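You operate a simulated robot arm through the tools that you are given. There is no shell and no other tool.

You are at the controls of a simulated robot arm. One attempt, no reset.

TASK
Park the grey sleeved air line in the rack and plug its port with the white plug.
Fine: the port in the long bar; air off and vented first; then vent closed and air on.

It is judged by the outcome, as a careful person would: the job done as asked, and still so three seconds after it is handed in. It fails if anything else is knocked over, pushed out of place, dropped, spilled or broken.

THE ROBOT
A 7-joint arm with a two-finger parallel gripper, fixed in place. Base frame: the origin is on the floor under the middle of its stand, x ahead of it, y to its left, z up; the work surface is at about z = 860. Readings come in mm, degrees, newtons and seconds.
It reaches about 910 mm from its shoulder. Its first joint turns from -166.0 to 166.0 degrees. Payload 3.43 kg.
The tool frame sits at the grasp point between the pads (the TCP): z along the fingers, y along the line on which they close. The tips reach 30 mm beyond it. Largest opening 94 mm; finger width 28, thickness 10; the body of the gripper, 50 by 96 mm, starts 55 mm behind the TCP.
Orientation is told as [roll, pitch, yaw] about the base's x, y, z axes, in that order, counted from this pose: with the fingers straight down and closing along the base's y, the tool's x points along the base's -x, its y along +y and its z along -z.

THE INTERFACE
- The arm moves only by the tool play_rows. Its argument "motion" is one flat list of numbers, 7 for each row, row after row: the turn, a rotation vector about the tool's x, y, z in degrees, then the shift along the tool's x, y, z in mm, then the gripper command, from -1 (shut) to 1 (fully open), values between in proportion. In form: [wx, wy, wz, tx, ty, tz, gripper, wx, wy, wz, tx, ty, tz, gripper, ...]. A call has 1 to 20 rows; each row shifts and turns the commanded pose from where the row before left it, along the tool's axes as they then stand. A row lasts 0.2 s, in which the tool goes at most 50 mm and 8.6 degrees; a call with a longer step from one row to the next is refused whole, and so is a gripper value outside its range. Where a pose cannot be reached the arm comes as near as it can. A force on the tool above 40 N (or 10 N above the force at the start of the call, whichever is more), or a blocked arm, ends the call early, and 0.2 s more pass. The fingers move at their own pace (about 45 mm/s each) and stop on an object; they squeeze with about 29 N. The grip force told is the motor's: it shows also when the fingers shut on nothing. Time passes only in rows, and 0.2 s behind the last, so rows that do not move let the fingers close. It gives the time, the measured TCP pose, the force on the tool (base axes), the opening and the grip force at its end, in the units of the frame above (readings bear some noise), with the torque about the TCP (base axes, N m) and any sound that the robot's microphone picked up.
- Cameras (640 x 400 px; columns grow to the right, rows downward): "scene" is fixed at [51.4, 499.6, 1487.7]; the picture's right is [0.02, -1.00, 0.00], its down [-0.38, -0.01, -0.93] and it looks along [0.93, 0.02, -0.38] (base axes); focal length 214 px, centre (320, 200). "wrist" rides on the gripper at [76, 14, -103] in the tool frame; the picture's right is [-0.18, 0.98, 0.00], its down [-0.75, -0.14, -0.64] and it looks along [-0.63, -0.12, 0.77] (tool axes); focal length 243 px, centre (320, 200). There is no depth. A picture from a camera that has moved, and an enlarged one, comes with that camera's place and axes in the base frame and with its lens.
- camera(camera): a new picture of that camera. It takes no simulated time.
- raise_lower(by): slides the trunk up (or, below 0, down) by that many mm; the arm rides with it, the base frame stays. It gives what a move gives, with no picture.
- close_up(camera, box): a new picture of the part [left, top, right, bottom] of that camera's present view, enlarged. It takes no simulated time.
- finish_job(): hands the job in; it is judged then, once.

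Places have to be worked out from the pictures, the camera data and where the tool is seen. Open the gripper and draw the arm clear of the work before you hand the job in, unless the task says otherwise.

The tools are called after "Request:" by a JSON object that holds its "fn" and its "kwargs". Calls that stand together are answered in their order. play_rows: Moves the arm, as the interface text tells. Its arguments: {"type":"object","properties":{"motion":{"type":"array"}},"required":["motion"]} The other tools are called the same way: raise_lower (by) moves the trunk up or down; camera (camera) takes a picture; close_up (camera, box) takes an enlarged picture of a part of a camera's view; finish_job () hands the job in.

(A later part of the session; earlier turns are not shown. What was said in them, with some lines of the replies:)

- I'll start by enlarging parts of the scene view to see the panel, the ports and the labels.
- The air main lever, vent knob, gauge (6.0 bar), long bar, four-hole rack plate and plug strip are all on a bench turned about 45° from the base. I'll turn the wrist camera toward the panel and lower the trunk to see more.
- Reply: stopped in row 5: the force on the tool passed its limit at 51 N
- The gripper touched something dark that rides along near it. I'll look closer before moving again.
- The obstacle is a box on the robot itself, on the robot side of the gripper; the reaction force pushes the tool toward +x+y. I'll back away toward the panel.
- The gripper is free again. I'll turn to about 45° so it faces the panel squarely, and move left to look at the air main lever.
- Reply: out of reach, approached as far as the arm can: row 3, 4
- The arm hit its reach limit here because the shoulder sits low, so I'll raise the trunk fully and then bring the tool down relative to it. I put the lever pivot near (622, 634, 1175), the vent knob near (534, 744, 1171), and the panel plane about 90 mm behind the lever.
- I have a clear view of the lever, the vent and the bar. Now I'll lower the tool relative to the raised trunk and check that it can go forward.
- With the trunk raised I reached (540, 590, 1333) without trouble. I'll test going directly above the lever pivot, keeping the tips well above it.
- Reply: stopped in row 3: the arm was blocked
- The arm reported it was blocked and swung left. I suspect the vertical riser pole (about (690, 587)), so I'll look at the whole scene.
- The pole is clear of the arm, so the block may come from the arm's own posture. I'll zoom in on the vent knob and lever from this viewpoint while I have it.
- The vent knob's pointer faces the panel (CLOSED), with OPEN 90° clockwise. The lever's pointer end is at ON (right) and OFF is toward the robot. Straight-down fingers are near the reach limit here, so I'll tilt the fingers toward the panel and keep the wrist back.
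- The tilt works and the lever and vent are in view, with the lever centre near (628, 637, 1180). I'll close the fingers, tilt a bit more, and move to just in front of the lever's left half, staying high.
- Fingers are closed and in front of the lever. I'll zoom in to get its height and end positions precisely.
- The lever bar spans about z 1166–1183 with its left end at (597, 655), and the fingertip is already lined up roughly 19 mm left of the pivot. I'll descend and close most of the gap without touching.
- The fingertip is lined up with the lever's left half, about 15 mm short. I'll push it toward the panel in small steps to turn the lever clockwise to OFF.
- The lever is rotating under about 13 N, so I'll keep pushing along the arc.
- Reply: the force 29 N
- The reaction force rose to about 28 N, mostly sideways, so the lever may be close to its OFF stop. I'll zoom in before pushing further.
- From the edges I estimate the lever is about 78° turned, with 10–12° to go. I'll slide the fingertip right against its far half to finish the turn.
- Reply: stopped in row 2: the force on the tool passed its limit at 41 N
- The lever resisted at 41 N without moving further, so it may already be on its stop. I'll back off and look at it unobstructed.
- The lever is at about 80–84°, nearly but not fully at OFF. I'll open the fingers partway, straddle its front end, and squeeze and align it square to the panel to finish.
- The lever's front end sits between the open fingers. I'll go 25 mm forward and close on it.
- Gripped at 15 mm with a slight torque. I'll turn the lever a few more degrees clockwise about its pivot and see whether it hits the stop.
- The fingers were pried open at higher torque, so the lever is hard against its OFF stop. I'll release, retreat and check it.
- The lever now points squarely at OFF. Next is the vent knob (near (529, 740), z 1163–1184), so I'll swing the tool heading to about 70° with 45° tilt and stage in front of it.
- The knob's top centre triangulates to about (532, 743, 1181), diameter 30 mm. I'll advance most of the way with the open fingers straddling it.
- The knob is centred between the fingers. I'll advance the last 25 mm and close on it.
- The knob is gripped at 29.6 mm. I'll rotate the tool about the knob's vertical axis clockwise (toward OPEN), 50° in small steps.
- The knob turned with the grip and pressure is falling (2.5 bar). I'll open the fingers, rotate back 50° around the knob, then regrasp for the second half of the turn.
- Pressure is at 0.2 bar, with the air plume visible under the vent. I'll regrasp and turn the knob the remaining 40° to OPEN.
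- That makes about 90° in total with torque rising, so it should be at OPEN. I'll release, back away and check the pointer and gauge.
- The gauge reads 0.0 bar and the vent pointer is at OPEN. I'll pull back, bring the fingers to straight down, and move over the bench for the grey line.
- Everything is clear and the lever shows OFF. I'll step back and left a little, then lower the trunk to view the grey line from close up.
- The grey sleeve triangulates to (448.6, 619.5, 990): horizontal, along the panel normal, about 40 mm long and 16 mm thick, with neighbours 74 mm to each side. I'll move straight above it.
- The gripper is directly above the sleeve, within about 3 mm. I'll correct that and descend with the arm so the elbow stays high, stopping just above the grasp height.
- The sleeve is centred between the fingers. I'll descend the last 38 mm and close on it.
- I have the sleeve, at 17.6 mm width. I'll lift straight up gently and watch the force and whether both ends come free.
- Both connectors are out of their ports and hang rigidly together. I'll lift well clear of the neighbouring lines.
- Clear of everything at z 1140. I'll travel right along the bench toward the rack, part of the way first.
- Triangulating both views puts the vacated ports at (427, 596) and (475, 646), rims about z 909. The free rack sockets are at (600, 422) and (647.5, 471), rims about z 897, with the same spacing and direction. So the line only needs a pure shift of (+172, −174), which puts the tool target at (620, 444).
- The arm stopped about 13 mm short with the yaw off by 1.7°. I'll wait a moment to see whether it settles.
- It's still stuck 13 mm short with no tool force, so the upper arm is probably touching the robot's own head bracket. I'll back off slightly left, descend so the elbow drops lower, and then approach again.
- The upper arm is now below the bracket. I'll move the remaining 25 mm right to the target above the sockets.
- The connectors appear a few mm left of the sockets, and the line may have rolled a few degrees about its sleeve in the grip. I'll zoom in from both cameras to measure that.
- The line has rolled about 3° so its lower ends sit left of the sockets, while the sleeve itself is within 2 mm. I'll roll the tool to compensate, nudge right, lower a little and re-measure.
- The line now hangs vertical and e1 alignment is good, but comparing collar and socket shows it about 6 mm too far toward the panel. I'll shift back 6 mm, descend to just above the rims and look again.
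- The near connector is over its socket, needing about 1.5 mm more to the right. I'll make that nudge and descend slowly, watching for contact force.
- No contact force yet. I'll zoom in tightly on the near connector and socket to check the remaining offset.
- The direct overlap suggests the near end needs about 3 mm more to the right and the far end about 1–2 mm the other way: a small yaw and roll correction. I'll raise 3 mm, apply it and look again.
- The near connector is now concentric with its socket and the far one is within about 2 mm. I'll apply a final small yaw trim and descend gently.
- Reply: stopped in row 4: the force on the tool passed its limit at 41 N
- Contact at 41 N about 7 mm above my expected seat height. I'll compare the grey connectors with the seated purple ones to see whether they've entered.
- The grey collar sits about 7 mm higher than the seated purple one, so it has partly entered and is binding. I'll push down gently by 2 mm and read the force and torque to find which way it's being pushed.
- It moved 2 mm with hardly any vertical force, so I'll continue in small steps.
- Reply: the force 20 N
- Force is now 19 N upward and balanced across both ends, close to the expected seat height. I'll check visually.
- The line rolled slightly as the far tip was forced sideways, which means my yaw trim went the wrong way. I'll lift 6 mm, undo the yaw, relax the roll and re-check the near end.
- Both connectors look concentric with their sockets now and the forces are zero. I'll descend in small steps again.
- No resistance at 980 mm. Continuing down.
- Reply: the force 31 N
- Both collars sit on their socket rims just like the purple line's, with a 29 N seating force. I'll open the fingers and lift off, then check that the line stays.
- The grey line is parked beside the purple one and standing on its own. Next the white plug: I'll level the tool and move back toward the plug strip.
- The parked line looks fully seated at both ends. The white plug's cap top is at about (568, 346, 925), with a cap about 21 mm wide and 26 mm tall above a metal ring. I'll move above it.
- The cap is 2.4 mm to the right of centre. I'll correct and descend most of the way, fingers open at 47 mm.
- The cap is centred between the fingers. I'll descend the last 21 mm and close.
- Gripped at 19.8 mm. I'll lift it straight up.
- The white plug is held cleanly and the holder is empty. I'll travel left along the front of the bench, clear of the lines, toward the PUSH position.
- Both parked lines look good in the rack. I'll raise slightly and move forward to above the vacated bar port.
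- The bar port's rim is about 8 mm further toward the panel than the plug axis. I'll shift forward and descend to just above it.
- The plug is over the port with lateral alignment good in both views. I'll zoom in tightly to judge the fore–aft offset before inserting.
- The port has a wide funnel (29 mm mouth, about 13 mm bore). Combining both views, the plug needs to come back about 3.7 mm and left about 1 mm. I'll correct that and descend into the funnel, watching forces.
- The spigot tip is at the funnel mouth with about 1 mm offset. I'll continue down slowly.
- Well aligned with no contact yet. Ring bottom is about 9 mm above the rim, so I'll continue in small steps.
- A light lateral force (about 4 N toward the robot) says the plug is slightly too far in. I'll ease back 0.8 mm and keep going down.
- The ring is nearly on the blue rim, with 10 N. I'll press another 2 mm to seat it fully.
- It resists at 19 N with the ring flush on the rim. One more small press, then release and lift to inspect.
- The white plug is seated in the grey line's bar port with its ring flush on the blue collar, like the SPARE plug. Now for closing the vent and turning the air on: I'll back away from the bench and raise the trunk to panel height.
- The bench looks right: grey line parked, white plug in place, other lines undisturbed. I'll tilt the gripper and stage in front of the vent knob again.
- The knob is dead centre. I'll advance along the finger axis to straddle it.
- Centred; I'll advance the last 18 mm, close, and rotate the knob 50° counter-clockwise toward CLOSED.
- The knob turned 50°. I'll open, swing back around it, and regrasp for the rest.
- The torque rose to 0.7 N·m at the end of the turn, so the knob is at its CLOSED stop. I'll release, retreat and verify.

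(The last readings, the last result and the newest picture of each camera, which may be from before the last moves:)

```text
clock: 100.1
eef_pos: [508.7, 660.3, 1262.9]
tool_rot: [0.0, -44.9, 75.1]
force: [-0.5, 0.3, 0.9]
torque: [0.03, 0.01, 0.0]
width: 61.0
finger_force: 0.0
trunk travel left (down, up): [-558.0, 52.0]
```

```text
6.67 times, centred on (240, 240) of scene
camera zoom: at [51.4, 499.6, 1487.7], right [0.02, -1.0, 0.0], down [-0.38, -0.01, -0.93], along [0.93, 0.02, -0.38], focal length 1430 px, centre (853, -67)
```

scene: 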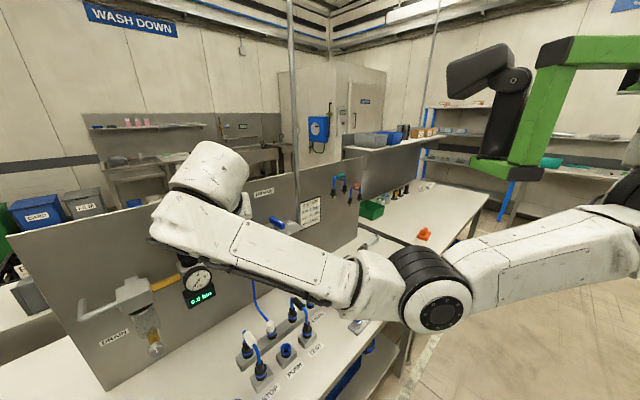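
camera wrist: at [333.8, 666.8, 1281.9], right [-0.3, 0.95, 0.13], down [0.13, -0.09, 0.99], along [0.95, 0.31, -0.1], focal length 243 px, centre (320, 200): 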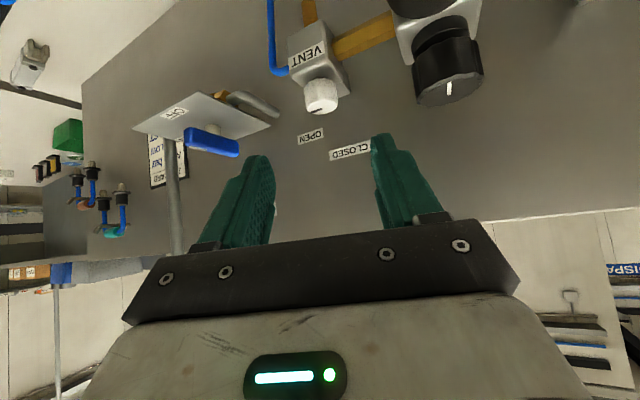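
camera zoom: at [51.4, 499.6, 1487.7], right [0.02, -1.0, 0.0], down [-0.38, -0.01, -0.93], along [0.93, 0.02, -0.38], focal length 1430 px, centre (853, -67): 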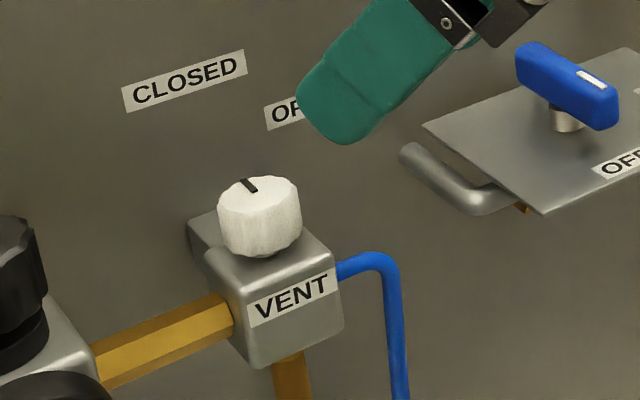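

The vent pointer is back at CLOSED, exactly as at the start. Now the air main: I'll close the fingers, return to the 45° heading with 60° tilt, and stage in front of the lever on its left side.

Request:
{"fn": "play_rows", "kwargs": {"motion": [4.31, 0, 4.31, 0, 0, 0, -1, 4.31, 0, 4.31, 0, 0, 0, -1, 4.31, 0, 4.31, 0, 0, 0, -1, 4.31, 0, 4.31, 0, 0, 0, -1, 4.31, 0, 4.31, 0, 0, 0, -1, 0, -7.5, 0, 0, 0, 0, -1, 0, -7.5, 0, 0, 0, 0, -1, 0, 0, 0, 12.2, -26.1, 4.8, -1, 0, 0, 0, 12.2, -26.1, 4.8, -1, 0, 0, 0, 12.2, -26.1, 4.8, -1, 0, 0, 0, 0, 0, 0, -1]}}

Request:
{"fn": "camera", "kwargs": {"camera": "wrist"}}

Request:
{"fn": "close_up", "kwargs": {"camera": "wrist", "box": [180, 30, 420, 210]}}

Request:
{"fn": "close_up", "kwargs": {"camera": "scene", "box": [240, 190, 340, 260]}}

```text
clock: 102.5
eef_pos: [562.5, 602.9, 1224.3]
tool_rot: [-0.2, -60.0, 44.7]
force: [0.7, -0.8, -0.3]
torque: [-0.01, 0.0, -0.01]
width: 0.3
finger_force: 28.7
trunk travel left (down, up): [-558.0, 52.0]
```

```text
taken
camera wrist: at [460.1, 523.3, 1210.5], right [-0.62, 0.77, 0.16], down [-0.03, -0.23, 0.97], along [0.78, 0.6, 0.16], focal length 243 px, centre (320, 200)
```

wrist: 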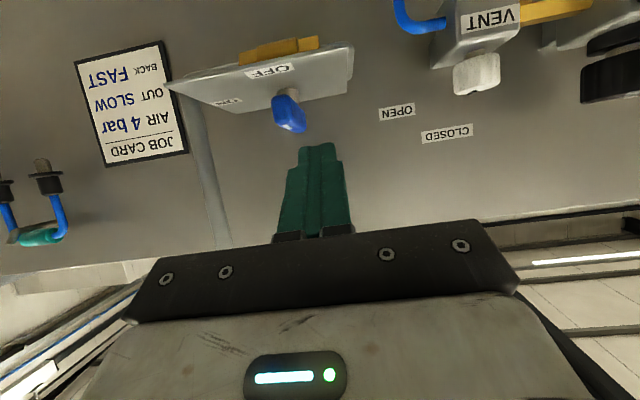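

```text
2.22 times, centred on (300, 120) of wrist
camera zoom: at [460.1, 523.3, 1210.5], right [-0.62, 0.77, 0.16], down [-0.03, -0.23, 0.97], along [0.78, 0.6, 0.16], focal length 539 px, centre (364, 378)
```

zoom: 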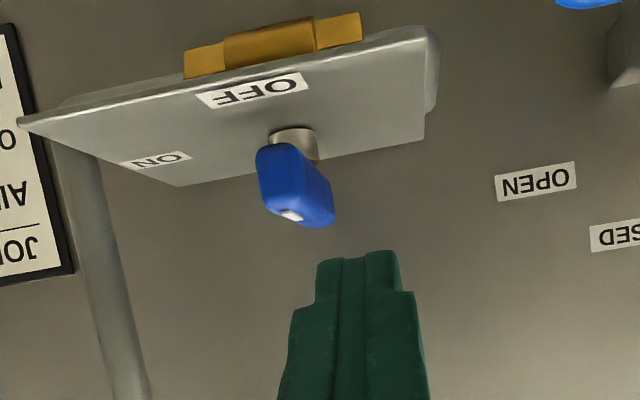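

```text
5.71 times, centred on (290, 225) of scene
camera zoom: at [51.4, 499.6, 1487.7], right [0.02, -1.0, 0.0], down [-0.38, -0.01, -0.93], along [0.93, 0.02, -0.38], focal length 1226 px, centre (491, 57)
```

zoom: 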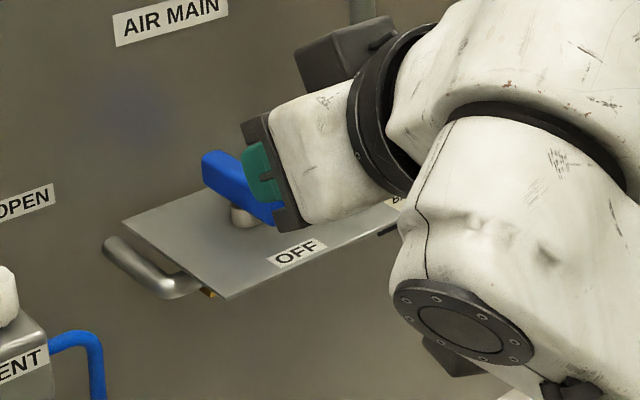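

The lever is at OFF with its pointer end facing the robot. I'll descend and move forward with the closed fingertip just left of the lever's front end, without touching.

Request:
{"fn": "play_rows", "kwargs": {"motion": [0, 0, 0, 17.3, 3, 10, -1, 0, 0, 0, 17.3, 0, 10, -1, 0, 0, 0, -8.5, 0, 14.7, -1, 0, 0, 0, -8.5, 0, 14.7, -1, 0, 0, 0, 0, 0, 0, -1]}}

Request:
{"fn": "close_up", "kwargs": {"camera": "wrist", "box": [180, 30, 420, 210]}}

Request:
{"fn": "close_up", "kwargs": {"camera": "scene", "box": [250, 195, 330, 250]}}

```text
clock: 103.7
eef_pos: [584.0, 630.4, 1182.6]
tool_rot: [-0.3, -60.1, 44.6]
force: [-0.2, 1.2, -0.1]
torque: [0.01, 0.01, -0.02]
width: 0.2
finger_force: 29.0
trunk travel left (down, up): [-558.0, 52.0]
```

```text
2.22 times, centred on (300, 120) of wrist
camera zoom: at [483.3, 550.0, 1169.4], right [-0.62, 0.77, 0.16], down [-0.03, -0.23, 0.97], along [0.78, 0.6, 0.16], focal length 539 px, centre (364, 378)
```

zoom: 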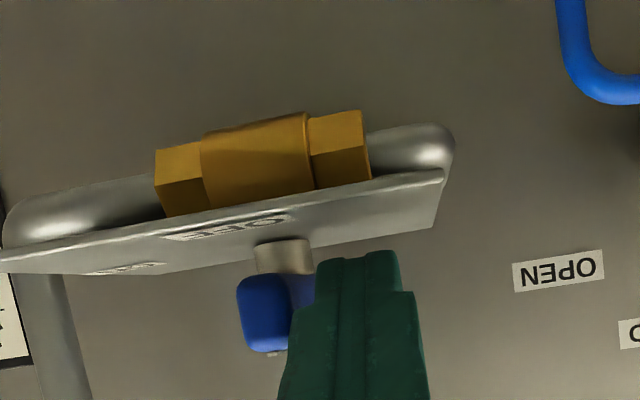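

```text
7.27 times, centred on (290, 222) of scene
camera zoom: at [51.4, 499.6, 1487.7], right [0.02, -1.0, 0.0], down [-0.38, -0.01, -0.93], along [0.93, 0.02, -0.38], focal length 1560 px, centre (538, 36)
```

zoom: 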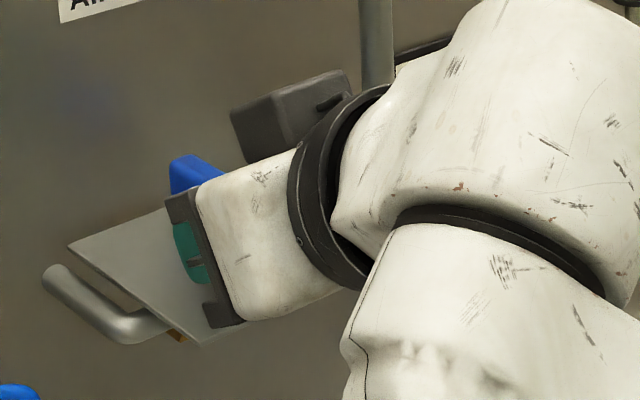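

The fingertip sits just left of the lever's front end. I'll push it to the right in small steps to swing the lever counter-clockwise toward ON.

Request:
{"fn": "play_rows", "kwargs": {"motion": [0, 0, 0, 0, -6, 0, -1, 0, 0, 0, 0, -6, 0, -1, 0, 0, 0, 0, -6, 0, -1, 0, 0, 0, 0, -6, 0, -1, 0, 0, 0, 0, 0, 0, -1]}}

Request:
{"fn": "close_up", "kwargs": {"camera": "wrist", "box": [180, 30, 420, 210]}}

Request:
{"fn": "close_up", "kwargs": {"camera": "scene", "box": [250, 195, 330, 250]}}

```text
clock: 104.9
eef_pos: [602.7, 610.5, 1184.1]
tool_rot: [-0.3, -60.0, 44.6]
force: [-4.1, 0.8, -0.1]
torque: [0.02, -0.03, 0.07]
width: 0.2
finger_force: 29.2
trunk travel left (down, up): [-558.0, 52.0]
```

```text
2.22 times, centred on (300, 120) of wrist
camera zoom: at [501.2, 531.1, 1169.6], right [-0.62, 0.77, 0.16], down [-0.03, -0.22, 0.97], along [0.78, 0.6, 0.16], focal length 539 px, centre (364, 378)
```

zoom: 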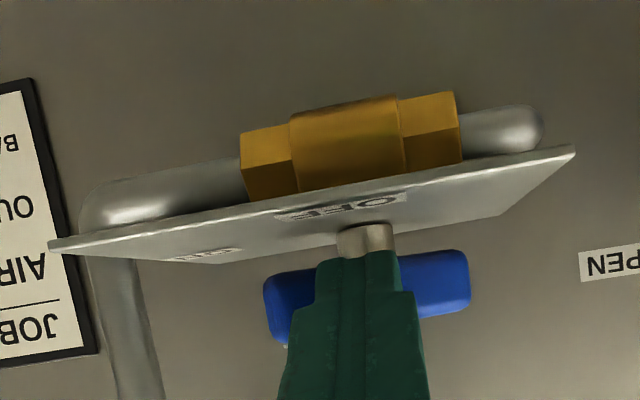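

```text
7.27 times, centred on (290, 222) of scene
camera zoom: at [51.4, 499.6, 1487.7], right [0.02, -1.0, 0.0], down [-0.38, -0.01, -0.93], along [0.93, 0.02, -0.38], focal length 1560 px, centre (538, 36)
```

zoom: 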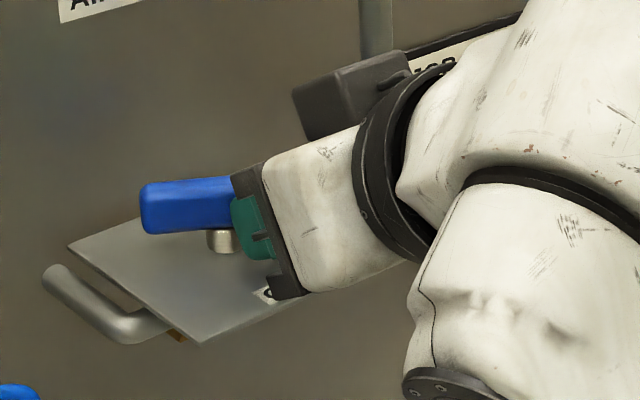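

The lever has swung about 60°. I'll slide right onto its right half and push forward toward the panel to finish.

Request:
{"fn": "play_rows", "kwargs": {"motion": [0, 0, 0, 0, -6, 0, -1, 0, 0, 0, 0, -6, 0, -1, 0, 0, 0, -2, -2, 3.5, -1, 0, 0, 0, -2, 0, 3.5, -1, 0, 0, 0, 0, 0, 0, -1]}}

Request:
{"fn": "close_up", "kwargs": {"camera": "wrist", "box": [180, 30, 420, 210]}}

Request:
{"fn": "close_up", "kwargs": {"camera": "scene", "box": [170, 195, 330, 310]}}

```text
clock: 106.1
eef_pos: [617.0, 605.3, 1183.8]
tool_rot: [-0.3, -60.0, 44.6]
force: [-3.6, -6.5, -2.2]
torque: [-0.07, 0.02, -0.06]
width: 0.1
finger_force: 29.4
trunk travel left (down, up): [-558.0, 52.0]
```

```text
2.22 times, centred on (300, 120) of wrist
camera zoom: at [515.6, 526.2, 1169.4], right [-0.62, 0.77, 0.16], down [-0.03, -0.22, 0.97], along [0.78, 0.6, 0.16], focal length 539 px, centre (364, 378)
```

zoom: 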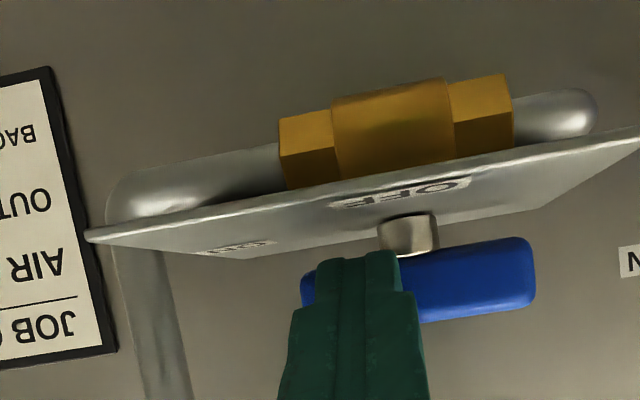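

```text
3.48 times, centred on (250, 252) of scene
camera zoom: at [51.4, 499.6, 1487.7], right [0.02, -1.0, 0.0], down [-0.38, -0.01, -0.93], along [0.93, 0.02, -0.38], focal length 746 px, centre (564, 17)
```

zoom: 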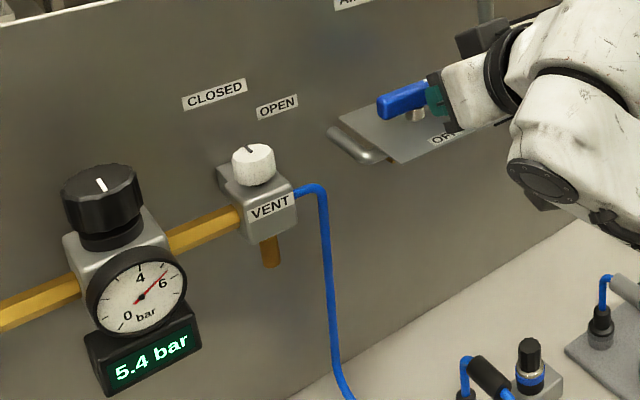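

Pressure is rising (5.4 bar). I'll keep pushing forward until the lever meets its ON stop.

Request:
{"fn": "play_rows", "kwargs": {"motion": [0, 0, 0, -2, 0, 3.5, -1, 0, 0, 0, -2, 0, 3.5, -1, 0, 0, 0, -1, 0, 1.7, -1, 0, 0, 0, 0, 0, 0, -1]}}

Request:
{"fn": "close_up", "kwargs": {"camera": "wrist", "box": [180, 30, 420, 210]}}

Request:
{"fn": "close_up", "kwargs": {"camera": "scene", "box": [170, 195, 330, 310]}}

```text
clock: 106.5
eef_pos: [617.9, 605.6, 1182.6]
tool_rot: [-0.6, -59.6, 44.6]
force: [-12.5, -24.7, 2.5]
torque: [0.02, 0.02, -0.24]
width: 0.1
finger_force: 28.8
trunk travel left (down, up): [-558.0, 52.0]
stopped in row 2: the force on the tool passed its limit at 49 N (the readings are from after the stop); the commanded pose is now the measured one
```

```text
2.22 times, centred on (300, 120) of wrist
camera zoom: at [515.4, 526.5, 1169.9], right [-0.62, 0.77, 0.15], down [-0.03, -0.22, 0.97], along [0.78, 0.6, 0.16], focal length 539 px, centre (364, 378)
```

zoom: 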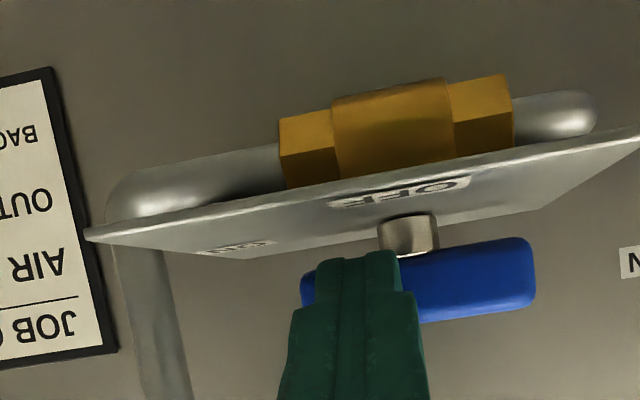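

```text
3.48 times, centred on (250, 252) of scene
camera zoom: at [51.4, 499.6, 1487.7], right [0.02, -1.0, 0.0], down [-0.38, -0.01, -0.93], along [0.93, 0.02, -0.38], focal length 746 px, centre (564, 17)
```

zoom: 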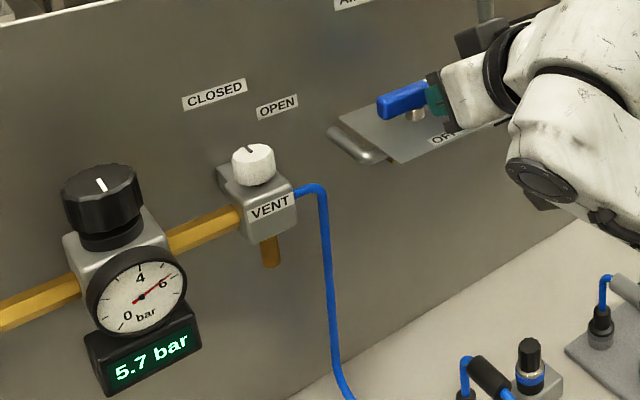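

The force jumped to 49 N, so the lever is on its stop; pressure is 5.7 bar and climbing. I'll back away and inspect everything.

Request:
{"fn": "play_rows", "kwargs": {"motion": [0, 0, 0, 10, 0, -17.3, -1, 0, 0, 0, 15, 0, -26, -1, 0, 0, 0, 15, 0, -26, -1, 0, 0, 0, -15, 5, -22, -1, 0, 0, 0, -15, 5, -22, -1, 0, 0, 0, -15, 5, -22, -1, 0, 0, 0, 0, 0, 0, -1]}}

Request:
{"fn": "camera", "kwargs": {"camera": "wrist"}}

Request:
{"fn": "close_up", "kwargs": {"camera": "scene", "box": [240, 190, 340, 260]}}

Request:
{"fn": "close_up", "kwargs": {"camera": "scene", "box": [170, 200, 290, 310]}}

```text
clock: 108.1
eef_pos: [525.8, 537.9, 1255.5]
tool_rot: [-0.4, -59.7, 44.8]
force: [0.3, -0.5, -0.6]
torque: [0.02, -0.03, 0.03]
width: 0.0
finger_force: 28.8
trunk travel left (down, up): [-558.0, 52.0]
```

```text
taken
camera wrist: at [423.7, 459.1, 1241.0], right [-0.62, 0.77, 0.16], down [-0.03, -0.22, 0.97], along [0.78, 0.6, 0.16], focal length 243 px, centre (320, 200)
```

wrist: 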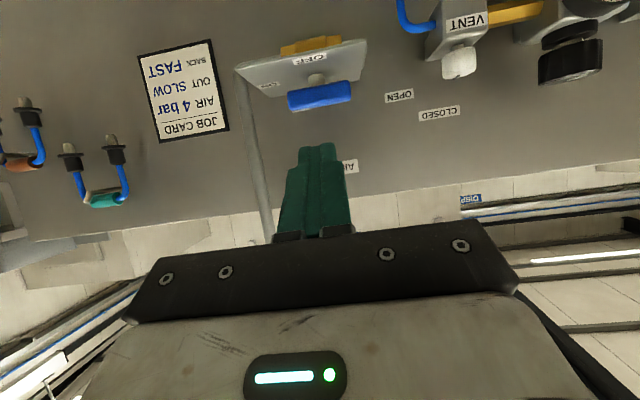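

```text
5.71 times, centred on (290, 225) of scene
camera zoom: at [51.4, 499.6, 1487.7], right [0.02, -1.0, 0.0], down [-0.38, -0.01, -0.93], along [0.93, 0.02, -0.38], focal length 1226 px, centre (491, 57)
```

zoom: 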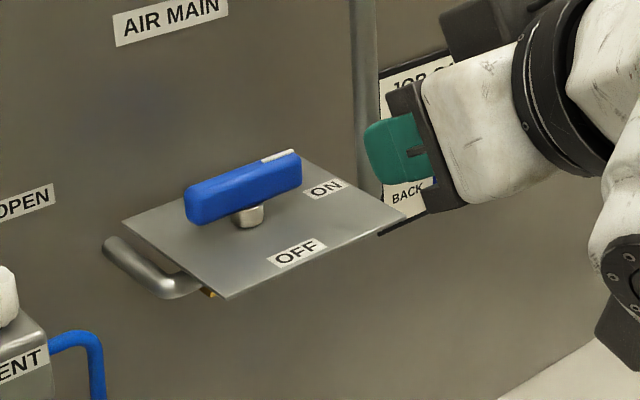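

```text
3.64 times, centred on (230, 255) of scene
camera zoom: at [51.4, 499.6, 1487.7], right [0.02, -1.0, 0.0], down [-0.38, -0.01, -0.93], along [0.93, 0.02, -0.38], focal length 780 px, centre (647, 0)
```

zoom: 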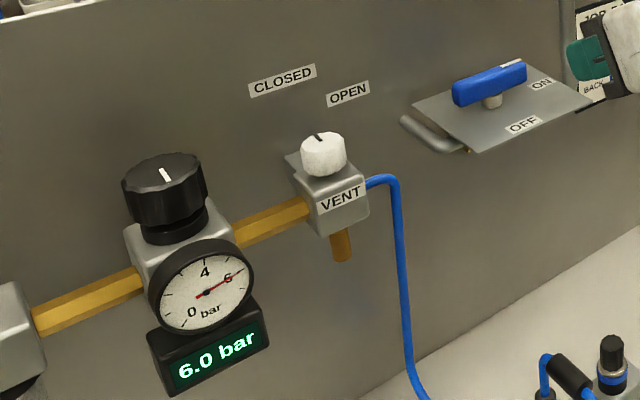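

Gauge reads 6.0 bar, the lever is at ON and the vent is CLOSED. I'll open the gripper, lift the arm clear and return it to fingers-down.

Request:
{"fn": "play_rows", "kwargs": {"motion": [0, 0, 0, -19.5, 0, -22.8, 0.3, 0, 0, 0, -19.5, 0, -22.8, 0.3, 0, 0, 0, -19.5, 0, -22.8, 0.3, 0, 7.5, 0, 0, 0, 0, 0.3, 0, 7.5, 0, 0, 0, 0, 0.3, 0, 7.5, 0, 0, 0, 0, 0.3, 0, 7.5, 0, 0, 0, 0, 0.3, 0, 7.5, 0, 0, 0, 0, 0.3, 0, 7.5, 0, 0, 0, 0, 0.3, 0, 7.5, 0, 0, 0, 0, 0.3, 0, 7.5, 0, 0, 0, 0, 0.3, 0, 0, 0, 0, 0, 0, 0.3]}}

Request:
{"fn": "camera", "kwargs": {"camera": "wrist"}}

Request:
{"fn": "camera", "kwargs": {"camera": "scene"}}

Request:
{"fn": "close_up", "kwargs": {"camera": "wrist", "box": [60, 0, 280, 140]}}

Request:
{"fn": "close_up", "kwargs": {"camera": "scene", "box": [225, 250, 395, 390]}}

```text
clock: 110.7
eef_pos: [504.0, 519.1, 1339.0]
tool_rot: [-0.3, 0.4, 44.4]
force: [1.3, 0.6, -0.7]
torque: [-0.02, 0.0, -0.01]
width: 61.1
finger_force: 0.0
trunk travel left (down, up): [-558.0, 52.0]
```

```text
taken
camera wrist: at [439.2, 475.2, 1442.5], right [-0.56, 0.83, -0.01], down [0.64, 0.43, 0.64], along [0.53, 0.35, -0.77], focal length 243 px, centre (320, 200)
```

wrist: 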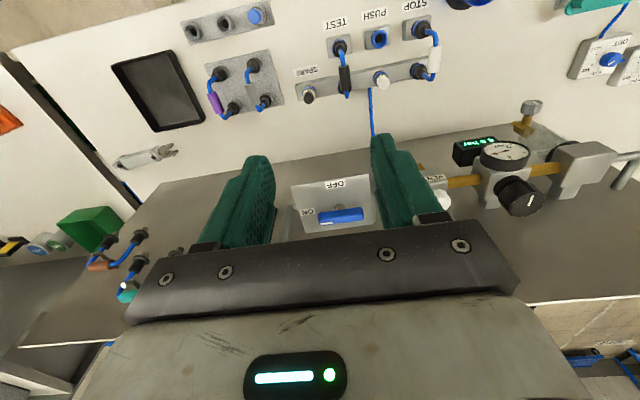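

```text
taken
```

scene: 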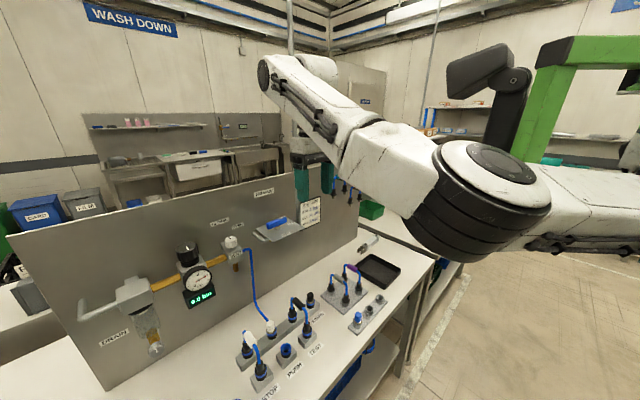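

```text
2.86 times, centred on (170, 70) of wrist
camera zoom: at [439.2, 475.2, 1442.5], right [-0.56, 0.83, -0.01], down [0.64, 0.43, 0.64], along [0.53, 0.35, -0.77], focal length 693 px, centre (749, 571)
```

zoom: 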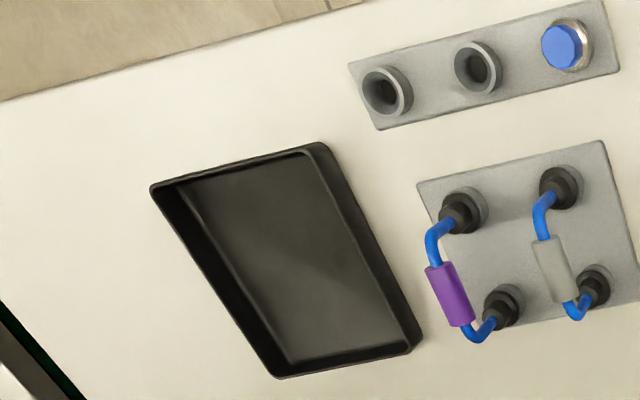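

```text
2.86 times, centred on (310, 320) of scene
camera zoom: at [51.4, 499.6, 1487.7], right [0.02, -1.0, 0.0], down [-0.38, -0.01, -0.93], along [0.93, 0.02, -0.38], focal length 613 px, centre (349, -143)
```

zoom: 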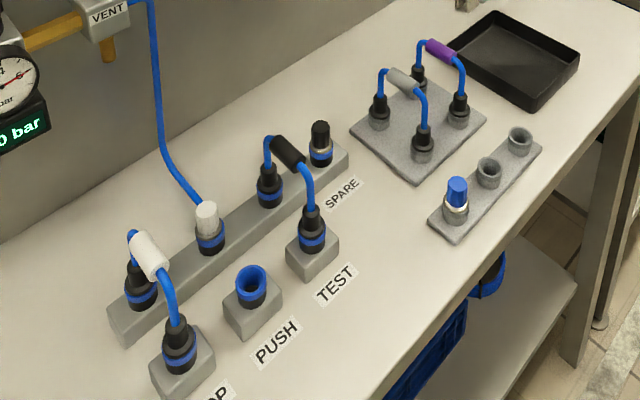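

Everything looks in place. One last close look at the seating of the grey line's connectors and the white plug, next to their neighbours.

Request:
{"fn": "close_up", "kwargs": {"camera": "scene", "box": [315, 255, 375, 305]}}

Request:
{"fn": "close_up", "kwargs": {"camera": "scene", "box": [255, 280, 325, 330]}}

Request:
{"fn": "close_up", "kwargs": {"camera": "scene", "box": [180, 210, 300, 310]}}

```text
8.00 times, centred on (345, 280) of scene
camera zoom: at [51.4, 499.6, 1487.7], right [0.02, -1.0, 0.0], down [-0.38, -0.01, -0.93], along [0.93, 0.02, -0.38], focal length 1716 px, centre (120, -440)
```

zoom: 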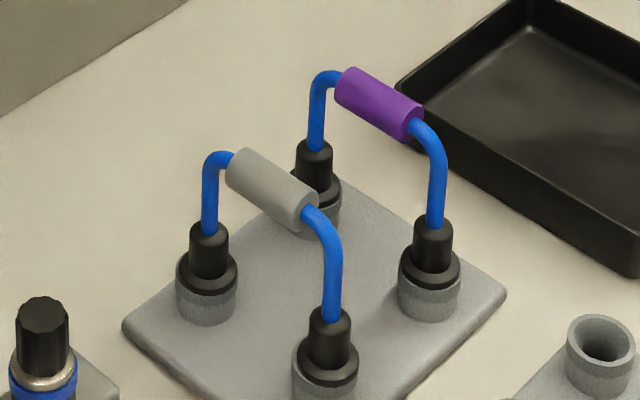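

```text
8.00 times, centred on (290, 305) of scene
camera zoom: at [51.4, 499.6, 1487.7], right [0.02, -1.0, 0.0], down [-0.38, -0.01, -0.93], along [0.93, 0.02, -0.38], focal length 1716 px, centre (560, -640)
```

zoom: 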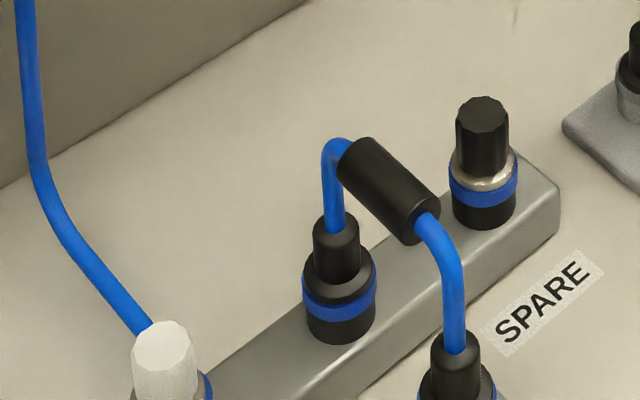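

```text
4.00 times, centred on (240, 260) of scene
camera zoom: at [51.4, 499.6, 1487.7], right [0.02, -1.0, 0.0], down [-0.38, -0.01, -0.93], along [0.93, 0.02, -0.38], focal length 858 px, centre (640, -40)
```

zoom: 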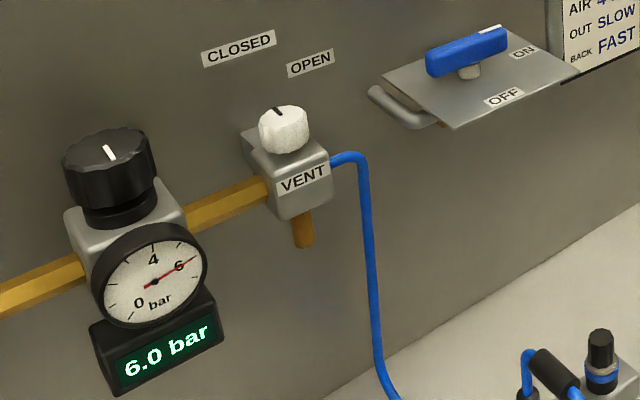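

Request:
{"fn": "close_up", "kwargs": {"camera": "scene", "box": [255, 310, 285, 345]}}

Request:
{"fn": "close_up", "kwargs": {"camera": "scene", "box": [330, 285, 360, 315]}}

```text
11.43 times, centred on (270, 328) of scene
camera zoom: at [51.4, 499.6, 1487.7], right [0.02, -1.0, 0.0], down [-0.38, -0.01, -0.93], along [0.93, 0.02, -0.38], focal length 2451 px, centre (891, -1257)
```

zoom: 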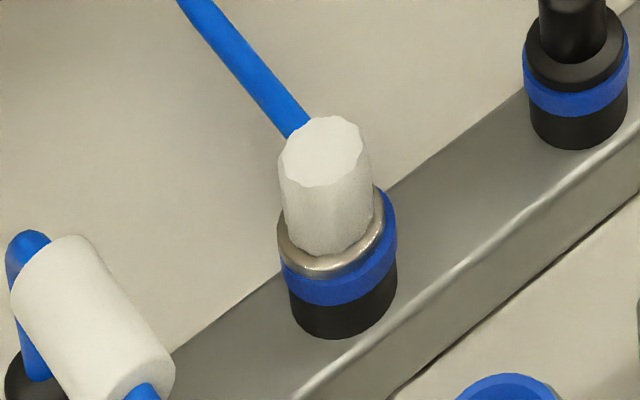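

```text
13.33 times, centred on (345, 300) of scene
camera zoom: at [51.4, 499.6, 1487.7], right [0.02, -1.0, 0.0], down [-0.38, -0.01, -0.93], along [0.93, 0.02, -0.38], focal length 2860 px, centre (-13, -1133)
```

zoom: 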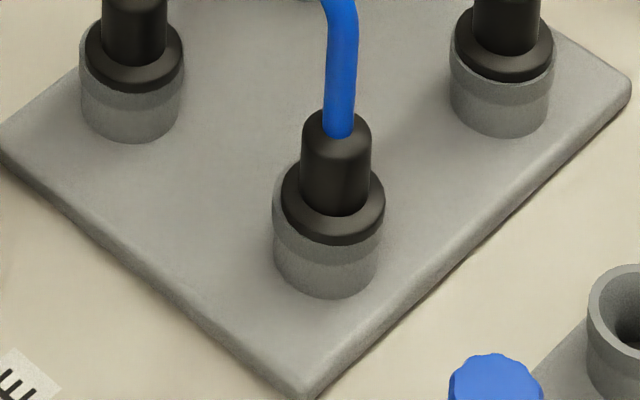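

The grey connectors seat as deep as the purple ones, the white plug's ring is on the rim like SPARE's, and the pressure holds at 6.0 bar. I'll open the gripper fully, draw the arm up and back, and wait a few seconds to confirm it all stays put.

Request:
{"fn": "play_rows", "kwargs": {"motion": [0, 0, 0, 10, 0, -30, 1, 0, 0, 0, 10, 0, -30, 1, 0, 0, 0, 10, 0, -30, 1, 0, 0, 0, 0, 0, 0, 1, 0, 0, 0, 0, 0, 0, 1, 0, 0, 0, 0, 0, 0, 1, 0, 0, 0, 0, 0, 0, 1, 0, 0, 0, 0, 0, 0, 1, 0, 0, 0, 0, 0, 0, 1, 0, 0, 0, 0, 0, 0, 1, 0, 0, 0, 0, 0, 0, 1, 0, 0, 0, 0, 0, 0, 1, 0, 0, 0, 0, 0, 0, 1, 0, 0, 0, 0, 0, 0, 1]}}

Request:
{"fn": "camera", "kwargs": {"camera": "scene"}}

Request:
{"fn": "close_up", "kwargs": {"camera": "scene", "box": [170, 200, 390, 380]}}

Request:
{"fn": "camera", "kwargs": {"camera": "wrist"}}

```text
clock: 113.7
eef_pos: [482.2, 497.8, 1428.8]
tool_rot: [-0.2, 0.3, 44.4]
force: [-0.7, -0.4, 0.1]
torque: [0.0, -0.02, 0.01]
width: 94.1
finger_force: 0.0
trunk travel left (down, up): [-558.0, 52.0]
```

```text
taken
```

scene: 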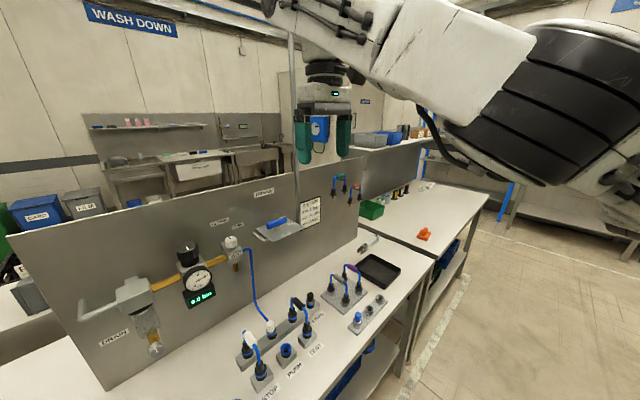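

```text
2.22 times, centred on (280, 290) of scene
camera zoom: at [51.4, 499.6, 1487.7], right [0.02, -1.0, 0.0], down [-0.38, -0.01, -0.93], along [0.93, 0.02, -0.38], focal length 477 px, centre (409, 0)
```

zoom: 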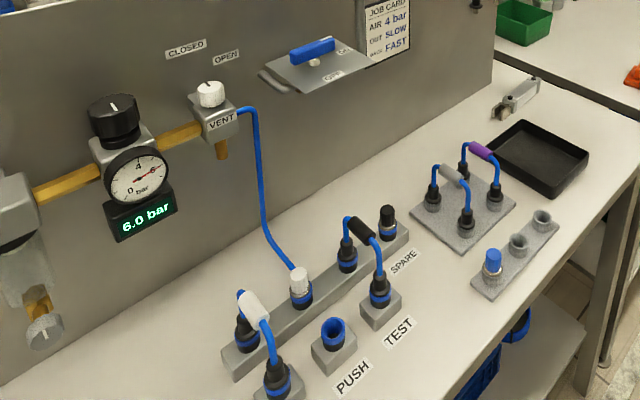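

```text
taken
camera wrist: at [417.3, 454.4, 1532.5], right [-0.56, 0.83, 0.0], down [0.64, 0.43, 0.64], along [0.53, 0.35, -0.77], focal length 243 px, centre (320, 200)
```

wrist: 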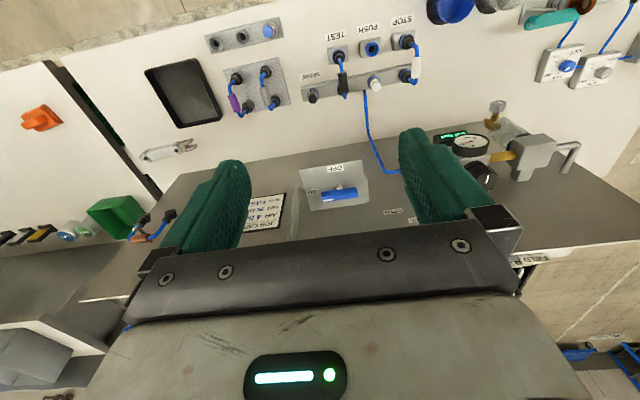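

After several seconds everything is stable:
- The grey line is parked in the rack.
- The white plug is in its long-bar port.
- The vent is closed and the air is on at 6.0 bar.
- The gripper is open and the arm is clear.

I'm handing in the job.

Request:
{"fn": "finish_job", "kwargs": {}}

```text
The job is handed in.
```

The job is finished and handed in. The grey sleeved line is parked in the rack next to the purple one, and the white plug is in its port on the long bar.

- **Before moving the line:** I turned the air main to OFF, then opened the vent and waited for the gauge to read 0.0 bar.
- **After plugging the port:** I closed the vent and turned the air main back ON. The gauge came back to 6.0 bar and held there while I waited about three seconds.
- **Fit:** The line's connectors sit at least as deep as the purple line's. The white plug is at the same height as the SPARE plug, but it leans about 2–3°.
- **Contact early on:** While first getting into position, the gripper bumped a box on the robot itself. Nothing on the bench was moved or knocked over.
- **Left as it was:** The PUSH block's port is open now that the grey line is out. I left the pressure at 6.0 bar: the job card on the panel says 4 bar, but you didn't ask for a change.
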